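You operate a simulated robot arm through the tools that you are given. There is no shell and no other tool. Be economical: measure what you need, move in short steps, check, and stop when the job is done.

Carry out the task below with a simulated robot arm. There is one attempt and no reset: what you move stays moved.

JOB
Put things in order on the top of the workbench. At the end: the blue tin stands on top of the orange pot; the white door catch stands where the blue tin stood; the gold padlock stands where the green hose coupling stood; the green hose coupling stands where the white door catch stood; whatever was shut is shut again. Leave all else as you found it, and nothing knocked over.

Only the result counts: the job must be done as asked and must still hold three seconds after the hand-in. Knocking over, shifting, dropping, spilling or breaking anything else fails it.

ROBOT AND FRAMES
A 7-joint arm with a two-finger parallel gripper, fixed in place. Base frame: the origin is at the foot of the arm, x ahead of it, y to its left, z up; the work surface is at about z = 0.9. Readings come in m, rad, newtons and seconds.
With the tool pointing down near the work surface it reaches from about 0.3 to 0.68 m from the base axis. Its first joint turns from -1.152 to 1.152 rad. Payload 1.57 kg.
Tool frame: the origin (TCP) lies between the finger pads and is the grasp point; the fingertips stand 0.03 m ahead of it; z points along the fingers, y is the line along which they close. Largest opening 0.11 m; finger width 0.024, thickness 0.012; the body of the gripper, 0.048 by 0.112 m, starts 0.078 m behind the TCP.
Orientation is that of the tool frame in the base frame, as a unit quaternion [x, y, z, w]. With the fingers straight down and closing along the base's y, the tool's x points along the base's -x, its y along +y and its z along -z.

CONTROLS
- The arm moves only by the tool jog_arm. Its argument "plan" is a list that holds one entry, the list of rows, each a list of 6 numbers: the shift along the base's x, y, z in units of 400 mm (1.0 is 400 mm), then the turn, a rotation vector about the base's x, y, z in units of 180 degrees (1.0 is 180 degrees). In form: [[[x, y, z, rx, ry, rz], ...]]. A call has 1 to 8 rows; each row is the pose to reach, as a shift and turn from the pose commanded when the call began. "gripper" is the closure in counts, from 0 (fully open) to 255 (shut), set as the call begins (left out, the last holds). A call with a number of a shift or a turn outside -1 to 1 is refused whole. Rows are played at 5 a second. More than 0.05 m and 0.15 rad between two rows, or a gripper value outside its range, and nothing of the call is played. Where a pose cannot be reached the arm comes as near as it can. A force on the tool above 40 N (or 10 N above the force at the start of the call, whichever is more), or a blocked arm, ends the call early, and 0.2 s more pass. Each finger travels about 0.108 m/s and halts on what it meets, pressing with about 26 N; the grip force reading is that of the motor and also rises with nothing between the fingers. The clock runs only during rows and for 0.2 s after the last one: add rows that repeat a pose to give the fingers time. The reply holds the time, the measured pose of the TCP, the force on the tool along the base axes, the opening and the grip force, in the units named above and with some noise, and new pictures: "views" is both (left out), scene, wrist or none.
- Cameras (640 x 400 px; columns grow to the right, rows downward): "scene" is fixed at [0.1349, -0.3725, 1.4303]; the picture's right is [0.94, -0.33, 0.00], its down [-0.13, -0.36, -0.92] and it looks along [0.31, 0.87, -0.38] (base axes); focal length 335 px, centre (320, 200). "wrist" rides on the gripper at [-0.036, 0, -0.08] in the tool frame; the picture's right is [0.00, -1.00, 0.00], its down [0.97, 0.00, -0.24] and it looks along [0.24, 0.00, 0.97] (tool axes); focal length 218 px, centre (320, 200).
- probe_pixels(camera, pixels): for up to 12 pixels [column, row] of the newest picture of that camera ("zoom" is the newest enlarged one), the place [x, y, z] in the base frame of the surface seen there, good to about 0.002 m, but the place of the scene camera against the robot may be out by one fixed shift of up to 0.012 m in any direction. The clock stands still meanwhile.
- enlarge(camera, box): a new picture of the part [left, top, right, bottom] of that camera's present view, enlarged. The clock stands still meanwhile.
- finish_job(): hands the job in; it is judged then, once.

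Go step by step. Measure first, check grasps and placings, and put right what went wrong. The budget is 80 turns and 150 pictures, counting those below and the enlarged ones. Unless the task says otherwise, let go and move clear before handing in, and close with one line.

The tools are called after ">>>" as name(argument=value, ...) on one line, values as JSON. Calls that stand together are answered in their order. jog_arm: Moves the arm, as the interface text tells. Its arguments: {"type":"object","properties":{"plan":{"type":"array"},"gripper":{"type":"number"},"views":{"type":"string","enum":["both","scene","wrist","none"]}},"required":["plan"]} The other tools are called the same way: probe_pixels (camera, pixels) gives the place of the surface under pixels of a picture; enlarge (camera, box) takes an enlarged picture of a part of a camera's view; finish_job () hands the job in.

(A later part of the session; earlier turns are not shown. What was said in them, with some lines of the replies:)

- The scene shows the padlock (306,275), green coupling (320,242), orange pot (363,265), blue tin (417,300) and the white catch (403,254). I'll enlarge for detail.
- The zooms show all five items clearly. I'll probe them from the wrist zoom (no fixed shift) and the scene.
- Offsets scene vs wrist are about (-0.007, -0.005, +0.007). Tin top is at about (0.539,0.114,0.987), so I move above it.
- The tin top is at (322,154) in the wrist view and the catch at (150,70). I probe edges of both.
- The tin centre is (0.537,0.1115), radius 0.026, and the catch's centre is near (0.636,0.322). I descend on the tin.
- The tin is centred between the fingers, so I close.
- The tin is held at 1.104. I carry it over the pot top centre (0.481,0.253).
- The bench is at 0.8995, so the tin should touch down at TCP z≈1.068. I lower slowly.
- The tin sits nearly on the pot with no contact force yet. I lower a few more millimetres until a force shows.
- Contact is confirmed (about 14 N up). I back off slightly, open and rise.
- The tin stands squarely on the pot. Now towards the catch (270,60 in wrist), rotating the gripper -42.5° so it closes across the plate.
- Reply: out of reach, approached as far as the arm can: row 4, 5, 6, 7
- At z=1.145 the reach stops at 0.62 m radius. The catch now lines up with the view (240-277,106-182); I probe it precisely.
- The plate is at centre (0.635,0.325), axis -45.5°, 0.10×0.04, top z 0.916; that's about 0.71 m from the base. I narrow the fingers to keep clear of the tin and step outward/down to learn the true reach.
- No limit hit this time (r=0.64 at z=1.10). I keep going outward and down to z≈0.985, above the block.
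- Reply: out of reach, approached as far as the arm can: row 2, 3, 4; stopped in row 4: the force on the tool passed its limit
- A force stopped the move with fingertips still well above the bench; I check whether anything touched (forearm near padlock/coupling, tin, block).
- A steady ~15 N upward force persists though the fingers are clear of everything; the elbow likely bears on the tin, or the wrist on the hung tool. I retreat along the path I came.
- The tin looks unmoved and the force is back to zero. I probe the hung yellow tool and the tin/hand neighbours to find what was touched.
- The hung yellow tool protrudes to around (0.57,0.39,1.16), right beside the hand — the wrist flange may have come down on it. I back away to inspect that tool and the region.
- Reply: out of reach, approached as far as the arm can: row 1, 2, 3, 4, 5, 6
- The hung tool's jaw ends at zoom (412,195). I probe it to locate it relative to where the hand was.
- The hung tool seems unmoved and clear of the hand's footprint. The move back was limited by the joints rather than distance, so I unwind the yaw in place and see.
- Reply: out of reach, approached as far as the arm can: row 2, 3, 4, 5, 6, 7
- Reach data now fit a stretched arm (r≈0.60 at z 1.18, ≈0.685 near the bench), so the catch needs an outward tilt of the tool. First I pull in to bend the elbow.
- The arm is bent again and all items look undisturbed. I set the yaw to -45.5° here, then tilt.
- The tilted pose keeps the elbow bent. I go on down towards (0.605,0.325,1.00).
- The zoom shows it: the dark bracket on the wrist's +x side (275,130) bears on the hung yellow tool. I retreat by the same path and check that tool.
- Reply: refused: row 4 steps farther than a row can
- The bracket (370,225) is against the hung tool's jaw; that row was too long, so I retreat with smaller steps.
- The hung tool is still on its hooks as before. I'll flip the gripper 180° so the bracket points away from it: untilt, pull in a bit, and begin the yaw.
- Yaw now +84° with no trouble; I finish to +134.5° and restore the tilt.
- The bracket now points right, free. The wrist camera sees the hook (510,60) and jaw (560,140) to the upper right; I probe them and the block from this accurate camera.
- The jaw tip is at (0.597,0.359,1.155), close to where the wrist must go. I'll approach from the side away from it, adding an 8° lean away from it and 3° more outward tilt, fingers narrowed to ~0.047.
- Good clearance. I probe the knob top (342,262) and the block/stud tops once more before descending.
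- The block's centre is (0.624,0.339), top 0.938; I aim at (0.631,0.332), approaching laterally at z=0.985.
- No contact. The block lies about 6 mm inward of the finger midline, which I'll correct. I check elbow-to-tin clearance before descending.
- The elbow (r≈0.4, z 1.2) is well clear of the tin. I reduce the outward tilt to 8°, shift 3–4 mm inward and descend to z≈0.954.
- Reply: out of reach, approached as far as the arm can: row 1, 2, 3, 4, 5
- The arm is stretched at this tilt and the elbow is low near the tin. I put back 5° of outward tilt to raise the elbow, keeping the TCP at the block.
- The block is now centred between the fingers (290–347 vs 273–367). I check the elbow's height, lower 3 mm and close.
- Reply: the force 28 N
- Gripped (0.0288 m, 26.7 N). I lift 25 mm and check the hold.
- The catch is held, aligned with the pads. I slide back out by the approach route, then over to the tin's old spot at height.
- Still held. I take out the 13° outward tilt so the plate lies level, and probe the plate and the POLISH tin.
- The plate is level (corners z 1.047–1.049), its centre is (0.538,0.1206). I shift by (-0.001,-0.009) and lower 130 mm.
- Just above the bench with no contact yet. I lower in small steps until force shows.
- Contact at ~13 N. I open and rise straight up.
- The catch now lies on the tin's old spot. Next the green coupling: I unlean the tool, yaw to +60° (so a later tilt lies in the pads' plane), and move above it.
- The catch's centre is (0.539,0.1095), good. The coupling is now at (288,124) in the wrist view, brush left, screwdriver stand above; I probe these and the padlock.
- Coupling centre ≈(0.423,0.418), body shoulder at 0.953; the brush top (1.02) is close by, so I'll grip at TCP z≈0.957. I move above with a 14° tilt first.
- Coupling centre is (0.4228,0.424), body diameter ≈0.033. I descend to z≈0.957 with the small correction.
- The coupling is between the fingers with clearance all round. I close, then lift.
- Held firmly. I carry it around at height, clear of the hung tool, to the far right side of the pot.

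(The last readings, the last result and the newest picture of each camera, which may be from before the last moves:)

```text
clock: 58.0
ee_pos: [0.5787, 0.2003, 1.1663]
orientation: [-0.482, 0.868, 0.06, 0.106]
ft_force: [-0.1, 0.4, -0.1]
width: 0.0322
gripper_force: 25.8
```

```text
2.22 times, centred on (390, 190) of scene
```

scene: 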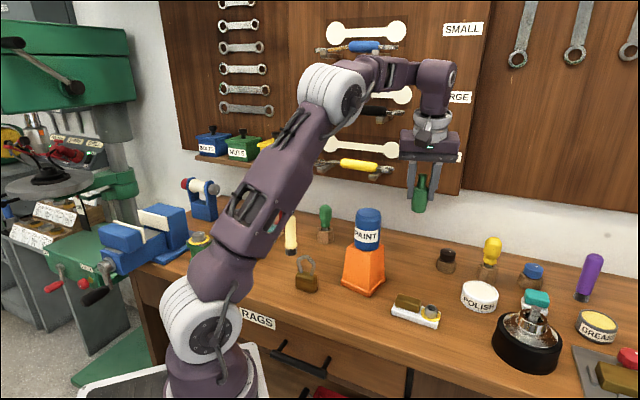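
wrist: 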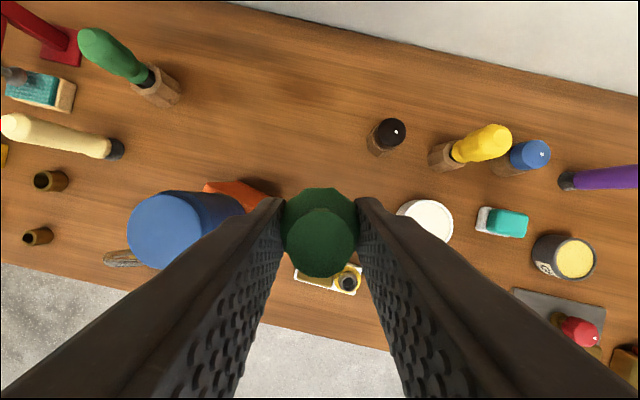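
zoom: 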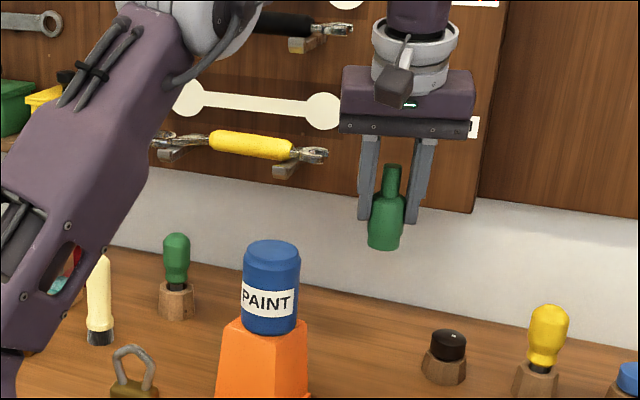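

The coupling hangs upright. I take it in from the right side, down to z≈0.972 over the catch's old spot.

>>> jog_arm(plan=[[[0.05, 0.0325, -0.074, 0, 0, 0], [0.1, 0.07, -0.149, 0, 0, 0], [0.1425, 0.12, -0.236, 0, 0, 0], [0.1625, 0.175, -0.336, 0, 0, 0], [0.1525, 0.2325, -0.424, 0, 0, 0], [0.14, 0.2875, -0.461, 0, 0, 0], [0.135, 0.305, -0.481, 0, 0, 0], [0.135, 0.305, -0.481, 0, 0, 0]]])

>>> enlarge(camera="scene", box=[340, 160, 460, 280])

```text
clock: 59.8
ee_pos: [0.6342, 0.3227, 0.9721]
orientation: [-0.481, 0.868, 0.06, 0.106]
ft_force: [-0.6, -0.4, -0.6]
width: 0.0324
gripper_force: 26.3
```

scene: 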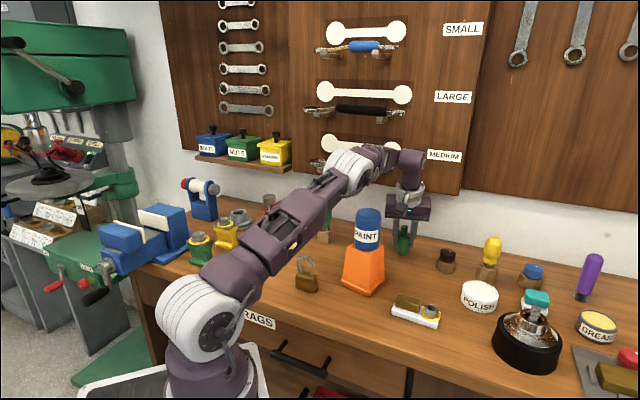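
wrist: 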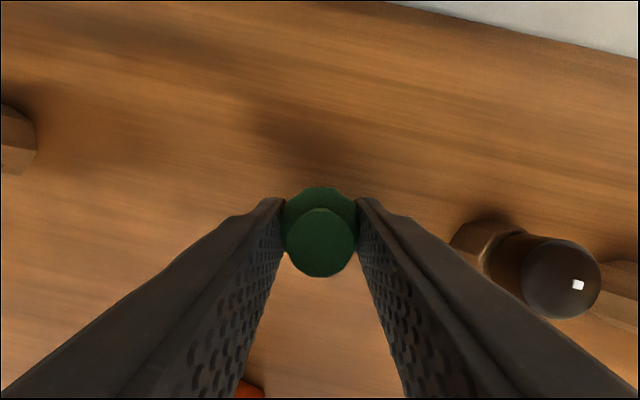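

```text
3.33 times, centred on (400, 220) of scene
```

zoom: 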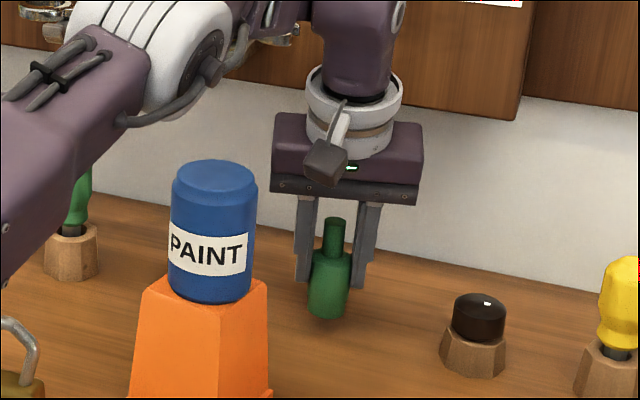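

In place at 1.5 cm above the bench, no contact elsewhere. I lower to touch-down in small steps.

>>> jog_arm(plan=[[[0, 0, -0.015, 0, 0, 0], [0, 0, -0.03, 0, 0, 0], [0, 0, -0.036, 0, 0, 0], [0, 0, -0.038, 0, 0, 0], [0, 0, -0.038, 0, 0, 0]]], views="none")

>>> jog_arm(plan=[[[0, 0, -0.004, 0, 0, 0], [0, 0, -0.004, 0, 0, 0]]], views="none")

```text
clock: 61.0
ee_pos: [0.6334, 0.3221, 0.9576]
orientation: [-0.481, 0.868, 0.06, 0.105]
ft_force: [-0.4, 0.5, -0.1]
width: 0.0324
gripper_force: 25.8
```

```text
clock: 61.6
ee_pos: [0.6329, 0.3219, 0.9559]
orientation: [-0.481, 0.868, 0.06, 0.107]
ft_force: [-1.8, -0.9, 7.4]
width: 0.0325
gripper_force: 26.3
```

Touch-down at 7 N. I open, then back out along the open side while rising.

>>> jog_arm(plan=[[[0, 0, 0.003, 0, 0, 0], [0, 0, 0.003, 0, 0, 0], [0, 0, 0.003, 0, 0, 0]]], gripper=125, views="wrist")

>>> jog_arm(plan=[[[-0.033, -0.053, 0.025, 0, 0, 0], [-0.065, -0.105, 0.0625, 0, 0, 0], [-0.05, -0.1625, 0.1375, 0, 0, 0], [-0.05, -0.2125, 0.2375, 0, 0, 0], [-0.1, -0.2625, 0.325, 0, 0, 0], [-0.175, -0.3125, 0.4, 0, 0, 0], [-0.25, -0.36, 0.46, 0, 0, 0], [-0.25, -0.36, 0.46, 0, 0, 0]]])

>>> enlarge(camera="scene", box=[290, 190, 470, 320])

```text
clock: 62.4
ee_pos: [0.6331, 0.3225, 0.9563]
orientation: [-0.481, 0.868, 0.06, 0.106]
ft_force: [-1.2, -0.1, 0.0]
width: 0.0561
gripper_force: 0.1
```

wrist: 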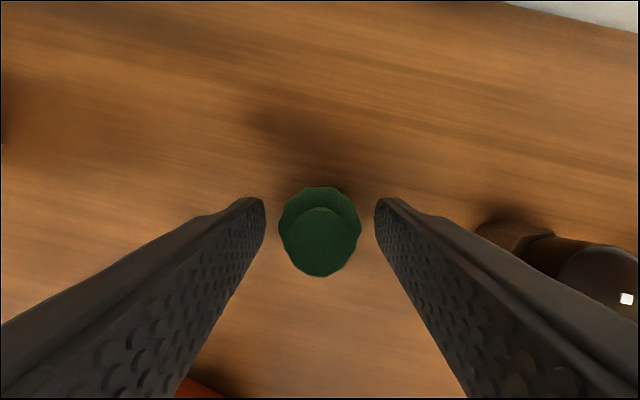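

```text
clock: 64.2
ee_pos: [0.5318, 0.1777, 1.1394]
orientation: [-0.481, 0.868, 0.06, 0.106]
ft_force: [-0.3, 0.6, 0.3]
width: 0.0561
gripper_force: 0.1
```

scene: 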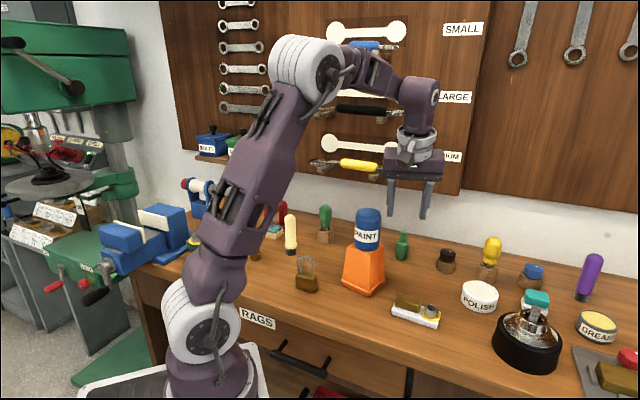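
wrist: 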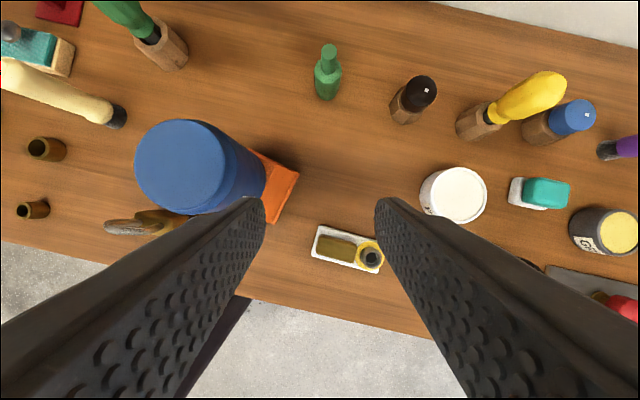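

```text
3.08 times, centred on (380, 255) of scene
```

zoom: 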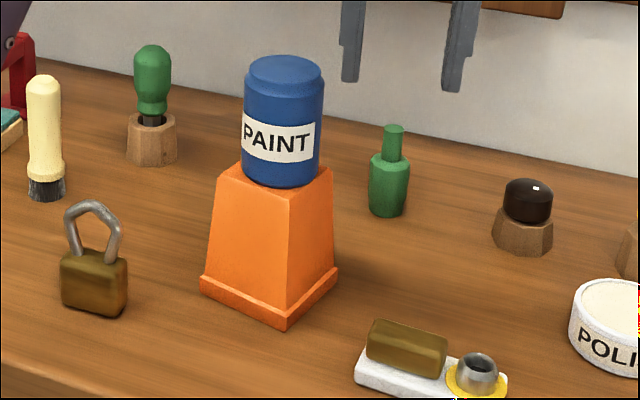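

The coupling stands on the catch's old spot. Now the padlock: I untilt and move to a viewpoint above it.

>>> jog_arm(plan=[[[-0.04, 0, 0.05, -0.022, 0.0138, 0], [-0.12, 0.02, 0.09, -0.044, 0.0276, 0], [-0.22, 0.04, 0.09, -0.0659, 0.0413, 0], [-0.32, 0.06, 0.07, -0.0659, 0.0413, 0], [-0.42, 0.09, 0.05, -0.0659, 0.0413, 0], [-0.45, 0.12, 0, -0.0659, 0.0413, 0], [-0.45, 0.12, 0, -0.0659, 0.0413, 0]]])

>>> enlarge(camera="scene", box=[280, 240, 340, 300])

```text
clock: 65.8
ee_pos: [0.3535, 0.2248, 1.1361]
orientation: [-0.485, 0.875, 0.001, -0.001]
ft_force: [0.4, 0.2, -0.3]
width: 0.056
gripper_force: 0.0
```

scene: 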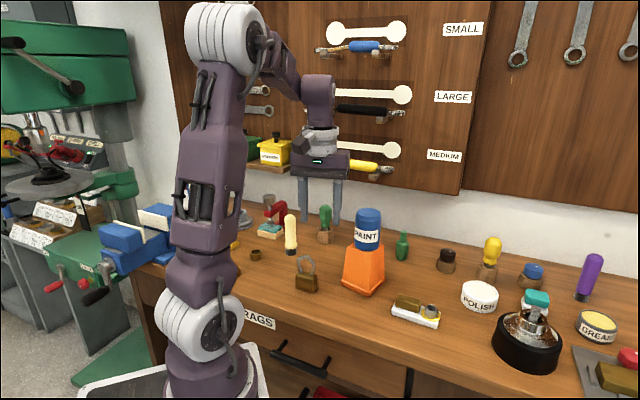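
wrist: 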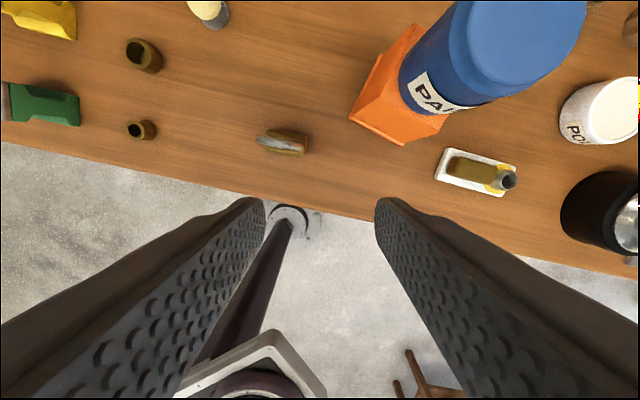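

```text
6.67 times, centred on (310, 270) of scene
```

zoom: 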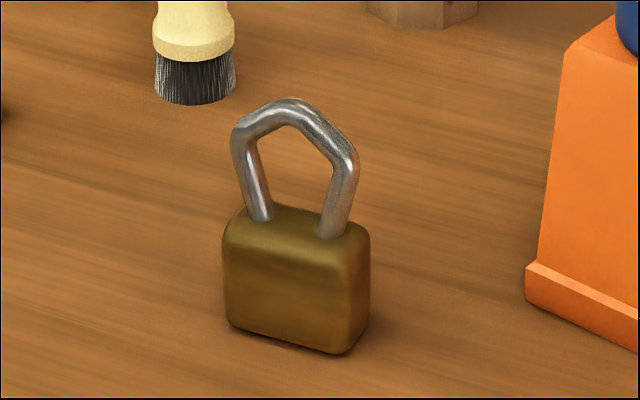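

The padlock's top is at (283,141), its width axis close to the closing line. I probe it to get its exact axis and size.

>>> enlarge(camera="wrist", box=[235, 110, 335, 172])

>>> probe_pixels(camera="wrist", pixels=[[260, 146], [270, 138], [306, 134], [307, 147], [300, 154], [285, 142], [264, 151], [272, 131], [300, 140], [275, 145], [300, 146], [292, 132]])

```text
6.40 times, centred on (285, 141) of wrist
```

zoom: 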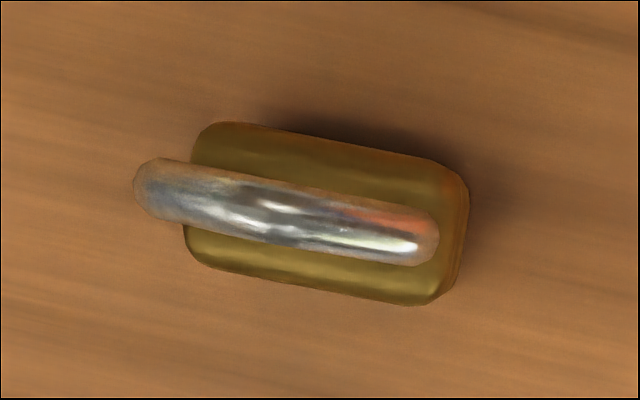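

```text
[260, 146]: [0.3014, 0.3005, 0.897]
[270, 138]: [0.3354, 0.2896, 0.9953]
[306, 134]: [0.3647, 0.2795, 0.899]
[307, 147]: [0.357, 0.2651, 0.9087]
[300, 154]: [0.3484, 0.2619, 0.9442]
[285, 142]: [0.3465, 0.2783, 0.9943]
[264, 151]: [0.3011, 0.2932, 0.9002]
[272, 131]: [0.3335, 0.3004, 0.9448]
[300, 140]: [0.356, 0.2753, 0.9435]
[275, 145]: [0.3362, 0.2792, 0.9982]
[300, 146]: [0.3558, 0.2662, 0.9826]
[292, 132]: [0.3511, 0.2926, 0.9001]
```

Body: centre (0.3395,0.281), 0.046 wide along 138°, top 0.944, shackle top ≈0.998. I align the yaw (-10°), open to 0.068 and come to just above it.

>>> jog_arm(plan=[[[-0.015, 0.06, 0, 0, 0, -0.028], [-0.035, 0.139, 0, 0, 0, -0.056], [-0.035, 0.139, -0.1, 0, 0, -0.056], [-0.035, 0.139, -0.2, 0, 0, -0.056], [-0.035, 0.139, -0.2, 0, 0, -0.056]]], gripper=97)

>>> enlarge(camera="wrist", box=[220, 120, 420, 300])

```text
clock: 67.0
ee_pos: [0.3375, 0.2808, 1.0604]
orientation: [-0.406, 0.914, 0.001, -0.001]
ft_force: [-0.5, -0.3, -0.4]
width: 0.0685
gripper_force: 0.1
```

scene: 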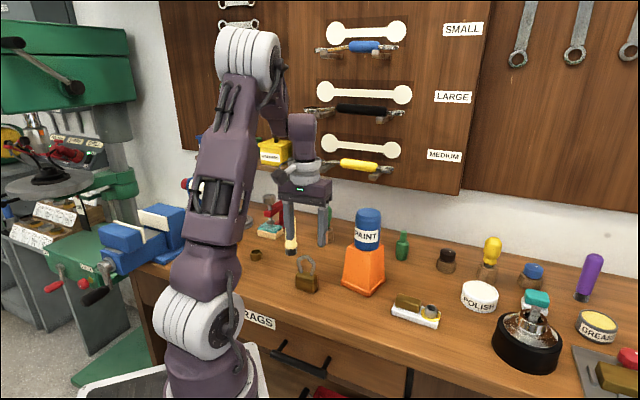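
wrist: 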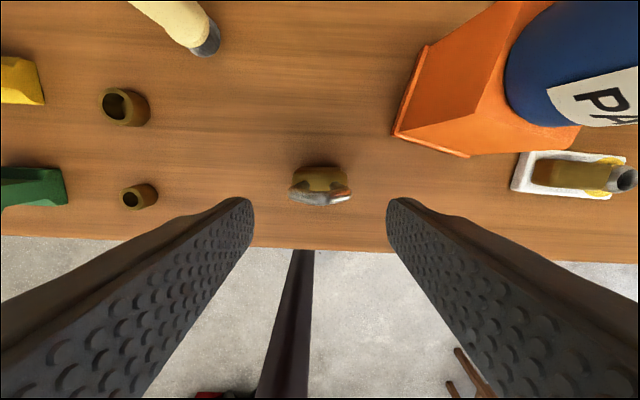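

```text
2.22 times, centred on (320, 210) of wrist
```

zoom: 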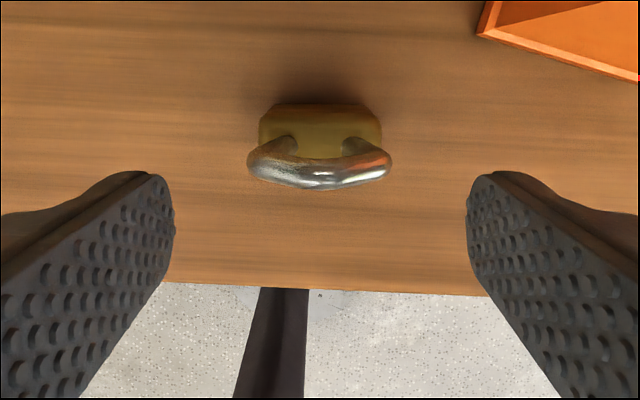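

>>> probe_pixels(camera="zoom", pixels=[[265, 122], [376, 122], [320, 108], [320, 135], [300, 170], [262, 145], [378, 147]])

```text
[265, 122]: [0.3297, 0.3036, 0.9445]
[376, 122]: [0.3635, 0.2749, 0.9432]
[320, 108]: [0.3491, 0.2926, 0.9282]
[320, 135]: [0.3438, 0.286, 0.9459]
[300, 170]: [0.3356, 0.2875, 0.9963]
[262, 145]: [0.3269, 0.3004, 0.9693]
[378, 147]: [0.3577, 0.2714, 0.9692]
```

The padlock centre refines to (0.341,0.284). I shift 2–3 mm and descend to z≈0.944, then close.

>>> jog_arm(plan=[[[0.006, 0.007, -0.09, 0, 0, 0], [0.006, 0.007, -0.18, 0, 0, 0], [0.006, 0.007, -0.25, 0, 0, 0], [0.006, 0.007, -0.285, 0, 0, 0], [0.006, 0.007, -0.285, 0, 0, 0]]], views="wrist")

>>> enlarge(camera="scene", box=[250, 210, 350, 310])

```text
clock: 68.2
ee_pos: [0.3406, 0.285, 0.9475]
orientation: [-0.405, 0.914, 0.001, -0.001]
ft_force: [0.4, -0.3, 0.6]
width: 0.0681
gripper_force: 0.1
```

wrist: 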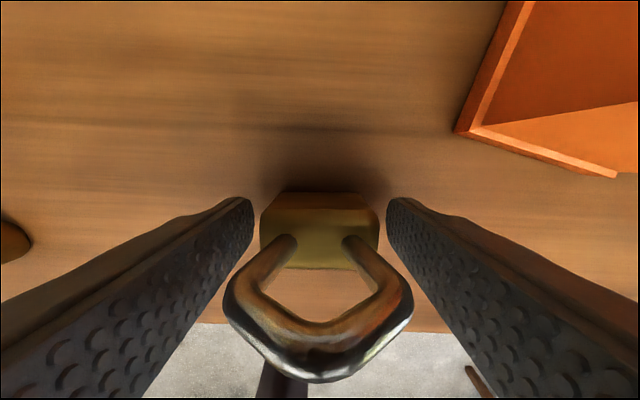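

```text
4.00 times, centred on (300, 260) of scene
```

zoom: 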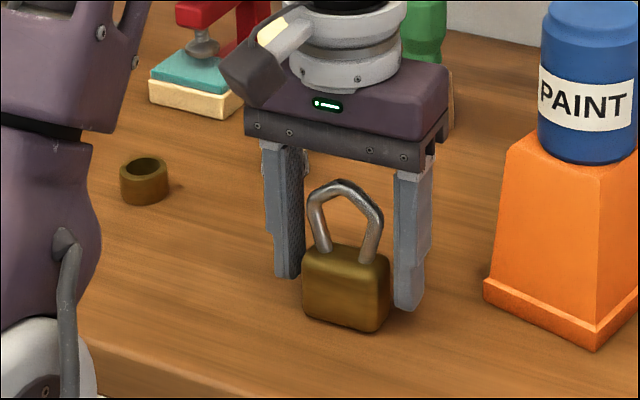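

Well centred. I close and lift.

>>> jog_arm(plan=[[[0, 0, -0.006, 0, 0, 0], [0, 0, -0.006, 0, 0, 0], [0, 0, -0.006, 0, 0, 0], [0, 0, -0.006, 0, 0, 0]]], gripper=255, views="none")

>>> jog_arm(plan=[[[0, 0, 0.1, 0, 0, 0], [0, 0, 0.2, 0, 0, 0], [0, 0, 0.3, 0, 0, 0], [0, 0, 0.4, 0, 0, 0], [0, 0, 0.48, 0, 0, 0], [0, 0, 0.48, 0, 0, 0]]])

>>> enlarge(camera="scene", box=[240, 120, 360, 270])

```text
clock: 69.2
ee_pos: [0.3406, 0.2844, 0.9455]
orientation: [-0.406, 0.914, 0.001, 0.0]
ft_force: [-2.3, 3.9, 17.3]
width: 0.0533
gripper_force: 25.8
```

```text
clock: 70.6
ee_pos: [0.34, 0.2847, 1.1349]
orientation: [-0.405, 0.914, 0.0, 0.0]
ft_force: [0.4, 0.3, -3.1]
width: 0.0534
gripper_force: 25.8
```

scene: 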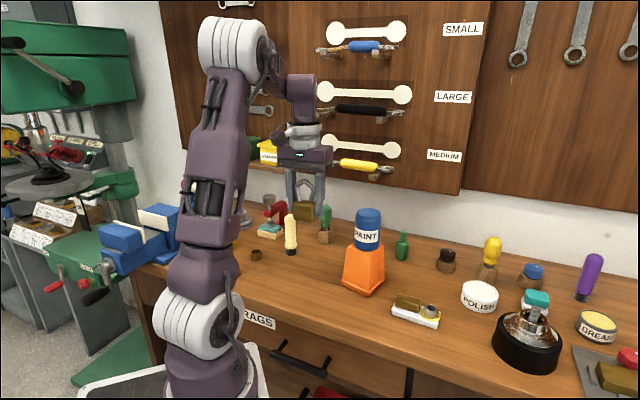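
wrist: 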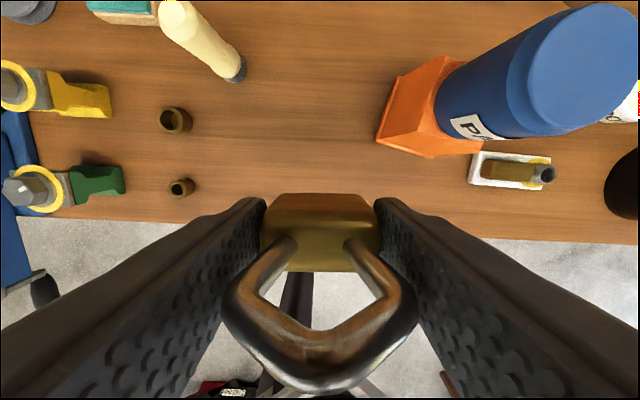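

```text
2.67 times, centred on (300, 195) of scene
```

zoom: 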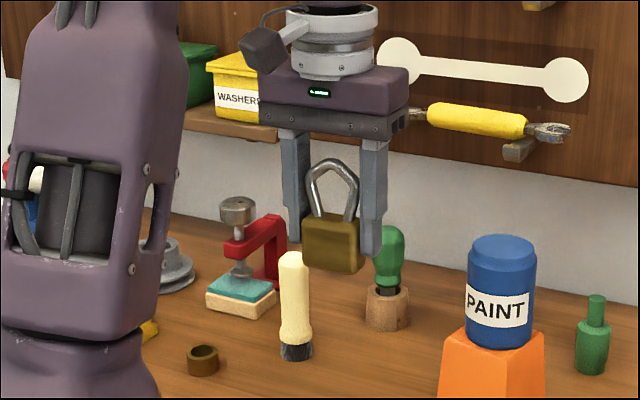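

The padlock is held upright (0.053 m). Before going in, I probe the left end of the hung tool and its hook, since the hand will pass near it.

>>> enlarge(camera="scene", box=[290, 130, 410, 205])

>>> probe_pixels(camera="scene", pixels=[[335, 163], [345, 163], [360, 164], [380, 170], [326, 215], [325, 235], [290, 225], [290, 248]])

```text
5.33 times, centred on (350, 168) of scene
```

zoom: 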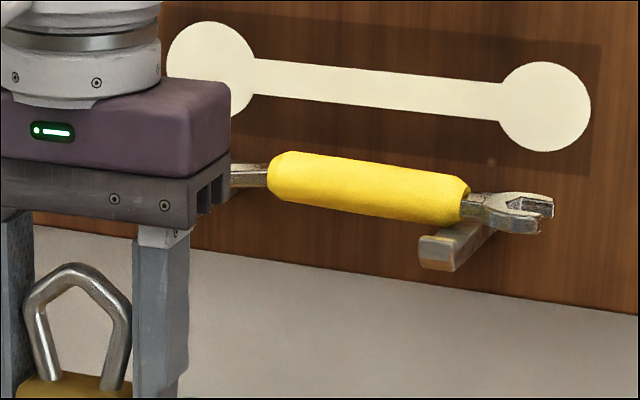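

```text
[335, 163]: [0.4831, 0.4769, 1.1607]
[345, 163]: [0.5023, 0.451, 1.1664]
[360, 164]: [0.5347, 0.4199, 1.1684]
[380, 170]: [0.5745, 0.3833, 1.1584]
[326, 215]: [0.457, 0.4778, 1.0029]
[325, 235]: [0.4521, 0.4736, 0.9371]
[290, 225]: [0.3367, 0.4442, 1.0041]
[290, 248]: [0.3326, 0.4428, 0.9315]
```

The left hook end should be near (0.447,0.473,1.14). I'll descend first in the free area at (0.39,0.345), yawed to close along 106°, then slide in low beneath it.

>>> jog_arm(plan=[[[0.03, 0.04, -0.02, 0, 0, -0.044], [0.06, 0.08, -0.04, 0, 0, -0.088], [0.09, 0.115, -0.1, 0, 0, -0.132], [0.124, 0.15, -0.18, 0, 0, -0.177], [0.124, 0.15, -0.27, 0, 0, -0.177], [0.124, 0.15, -0.3375, 0, 0, -0.177], [0.124, 0.15, -0.3375, 0, 0, -0.177]]])

>>> enlarge(camera="scene", box=[250, 130, 400, 280])

```text
clock: 72.2
ee_pos: [0.3924, 0.344, 1.0035]
orientation: [-0.139, 0.99, 0.001, -0.001]
ft_force: [-0.9, 0.2, -2.2]
width: 0.0533
gripper_force: 26.1
```

scene: 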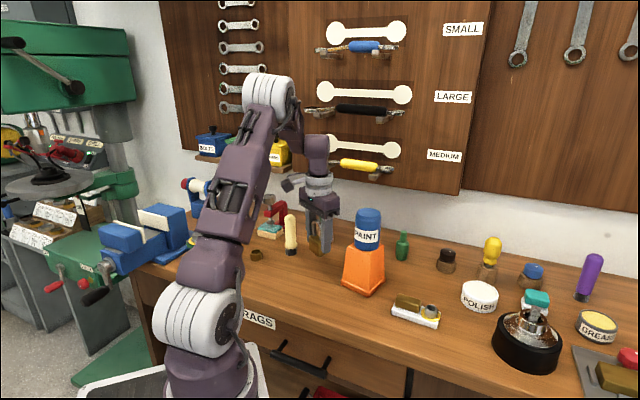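
wrist: 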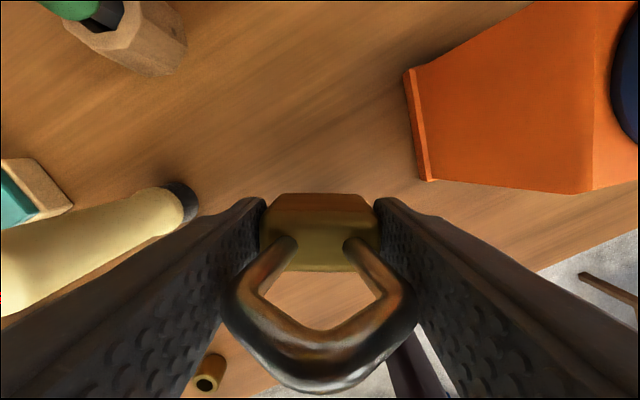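

```text
2.67 times, centred on (325, 205) of scene
```

zoom: 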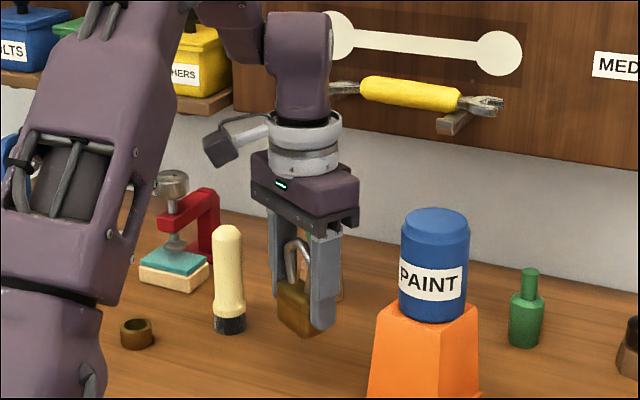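

Clear so far. I lower to z≈0.958 and slide in step by step, watching the force.

>>> jog_arm(plan=[[[0, 0, -0.06, 0, 0, 0], [0, 0, -0.112, 0, 0, 0], [0.02, 0.05, -0.112, 0, 0, 0], [0.04, 0.1, -0.112, 0, 0, 0], [0.06, 0.15, -0.112, 0, 0, 0], [0.077, 0.198, -0.112, 0, 0, 0], [0.077, 0.198, -0.112, 0, 0, 0]]])

>>> enlarge(camera="scene", box=[250, 130, 400, 280])

```text
clock: 73.8
ee_pos: [0.4219, 0.4238, 0.9559]
orientation: [-0.14, 0.99, 0.0, 0.0]
ft_force: [-0.2, -0.3, -1.9]
width: 0.0535
gripper_force: 26.0
```

scene: 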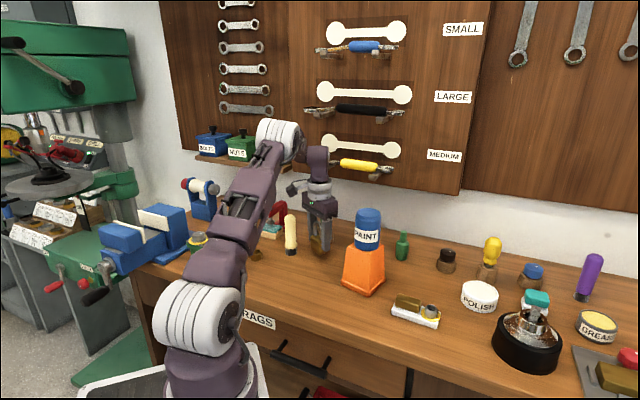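
wrist: 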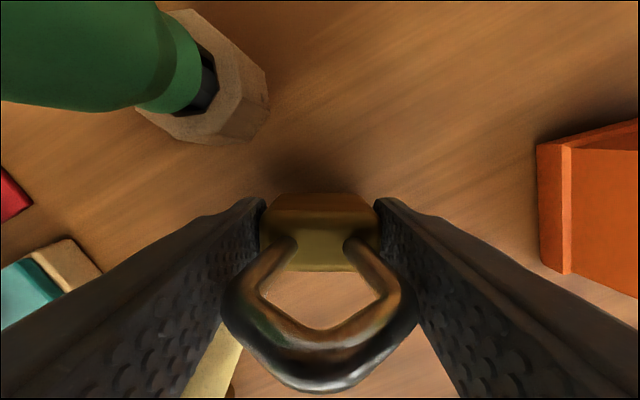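

```text
2.67 times, centred on (325, 205) of scene
```

zoom: 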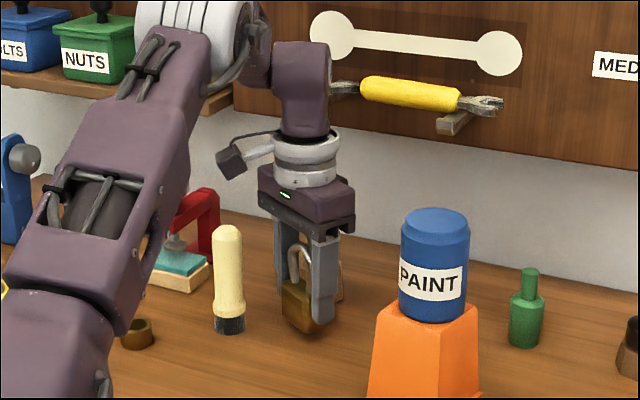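

Over the spot with no contact force. I lower to touch-down.

>>> jog_arm(plan=[[[0, 0, -0.012, 0, 0, 0], [0, 0, -0.02, 0, 0, 0], [0, 0, -0.025, 0, 0, 0], [0, 0, -0.025, 0, 0, 0]]], views="none")

>>> jog_arm(plan=[[[0, 0, -0.004, 0, 0, 0], [0, 0, -0.004, 0, 0, 0]]], views="none")

```text
clock: 74.8
ee_pos: [0.4219, 0.4245, 0.945]
orientation: [-0.139, 0.99, 0.0, 0.0]
ft_force: [-0.5, -0.8, 0.2]
width: 0.0532
gripper_force: 25.7
```

```text
clock: 75.4
ee_pos: [0.4214, 0.4235, 0.9452]
orientation: [-0.139, 0.99, 0.002, 0.001]
ft_force: [-3.9, -0.9, 16.8]
width: 0.0533
gripper_force: 26.4
```

Touched down (17 N). I open slightly and check before withdrawing.

>>> jog_arm(plan=[[[0, 0, 0.004, 0, 0, 0], [0, 0, 0.004, 0, 0, 0], [0, 0, 0.004, 0, 0, 0]]], gripper=98)

>>> enlarge(camera="scene", box=[280, 180, 360, 270])

```text
clock: 76.2
ee_pos: [0.4212, 0.4234, 0.9454]
orientation: [-0.138, 0.99, 0.001, 0.0]
ft_force: [0.4, 0.5, -0.1]
width: 0.0678
gripper_force: 0.2
```

scene: 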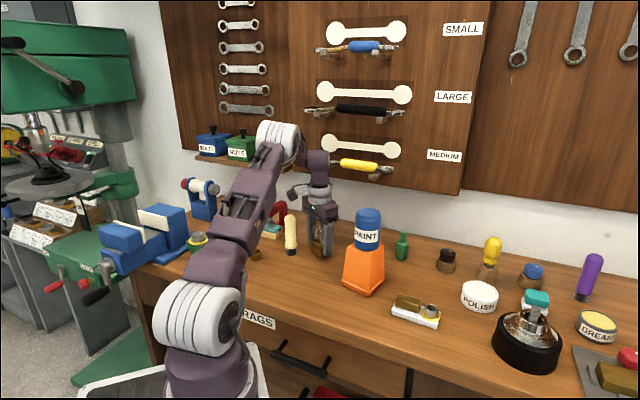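
wrist: 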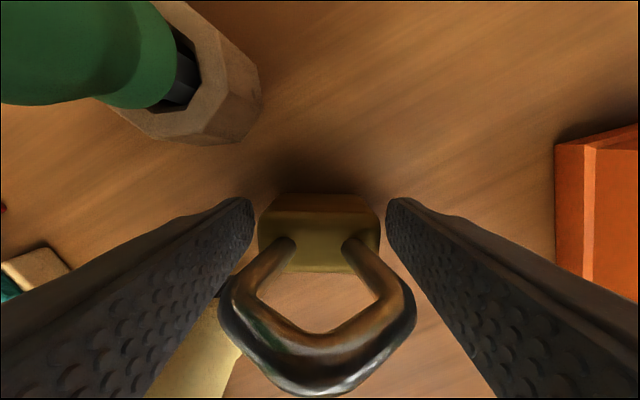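

```text
4.44 times, centred on (320, 225) of scene
```

zoom: 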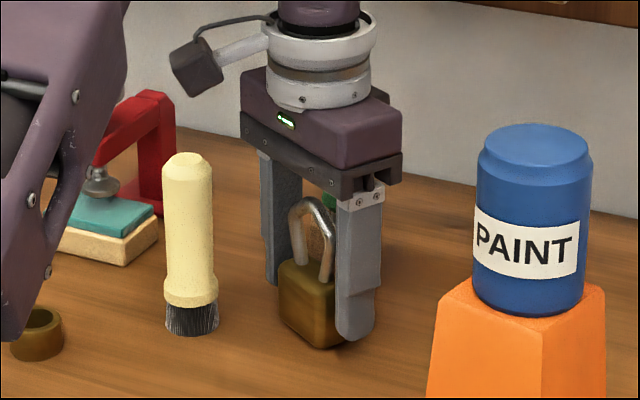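

Padlock stands free. I withdraw: up 33 mm, sideways 24 mm out of the shackle's plane, then away and up.

>>> jog_arm(plan=[[[0, 0, 0.04, 0, 0, 0], [0, 0, 0.081, 0, 0, 0], [-0.029, -0.008, 0.081, 0, 0, 0], [-0.06, -0.017, 0.081, 0, 0, 0], [-0.039, -0.0885, 0.081, 0, 0, 0], [-0.0185, -0.161, 0.085, 0, 0, 0], [0.002, -0.2327, 0.16, 0, 0, 0], [0.002, -0.2327, 0.16, 0, 0, 0]]])

>>> enlarge(camera="scene", box=[270, 180, 370, 280])

```text
clock: 78.0
ee_pos: [0.4205, 0.3291, 1.0056]
orientation: [-0.14, 0.99, 0.001, 0.0]
ft_force: [0.1, -0.1, 0.7]
width: 0.0673
gripper_force: 0.0
```

scene: 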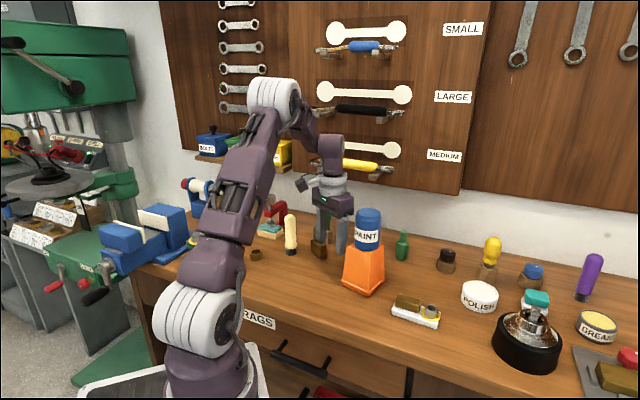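
wrist: 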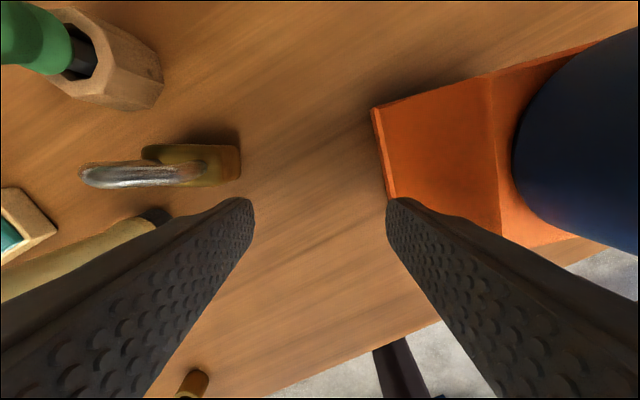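

```text
4.00 times, centred on (320, 230) of scene
```

zoom: 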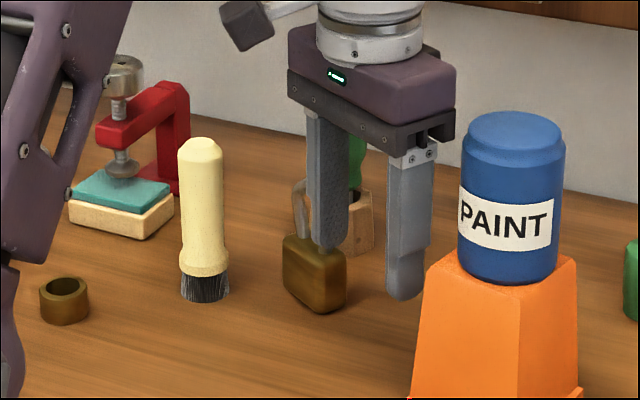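

The padlock is upright and the fingers are clear of it. I rise away from the pot to a clear pose and take a final look.

>>> jog_arm(plan=[[[-0.05, 0, 0.06, 0, 0, 0], [-0.08, 0, 0.16, 0, 0, 0], [-0.1, 0, 0.27, 0, 0, 0], [-0.11, 0, 0.38, 0, 0, 0], [-0.12, -0.1, 0.45, 0, 0, 0], [-0.12, -0.2, 0.5, 0, 0, 0], [-0.12, -0.3, 0.5, 0, 0, 0], [-0.12, -0.3, 0.5, 0, 0, 0]]])

>>> enlarge(camera="scene", box=[240, 140, 460, 340])

>>> probe_pixels(camera="wrist", pixels=[[320, 200]])

```text
clock: 79.8
ee_pos: [0.3775, 0.207, 1.2089]
orientation: [-0.14, 0.99, 0.001, 0.0]
ft_force: [0.2, 0.3, 0.0]
width: 0.0678
gripper_force: 0.0
```

scene: 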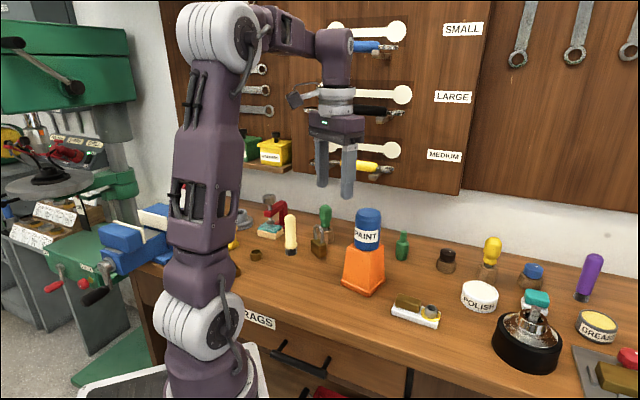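
wrist: 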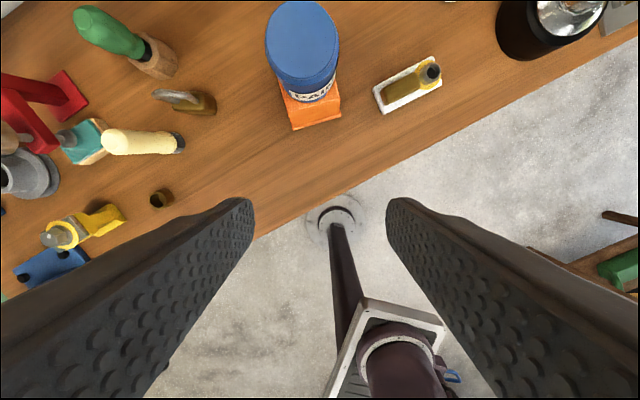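

```text
2.00 times, centred on (350, 240) of scene
```

zoom: 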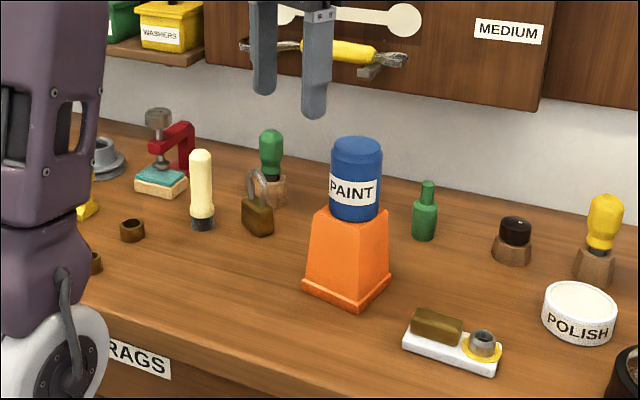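

```text
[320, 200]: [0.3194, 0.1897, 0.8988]
```

All four items stand as asked, the other items look undisturbed, nothing was opened, and the gripper is empty and clear, so I hand in.

>>> finish_job()

```text
The job is handed in.
```

The job is handed in: the tin is on the pot, the catch is on the tin's old spot, the coupling on the catch's and the padlock on the coupling's. The arm's wrist touched the yellow-handled tool hanging on the board (about 17 N); in the pictures afterwards it was still on its hooks and looked unmoved.
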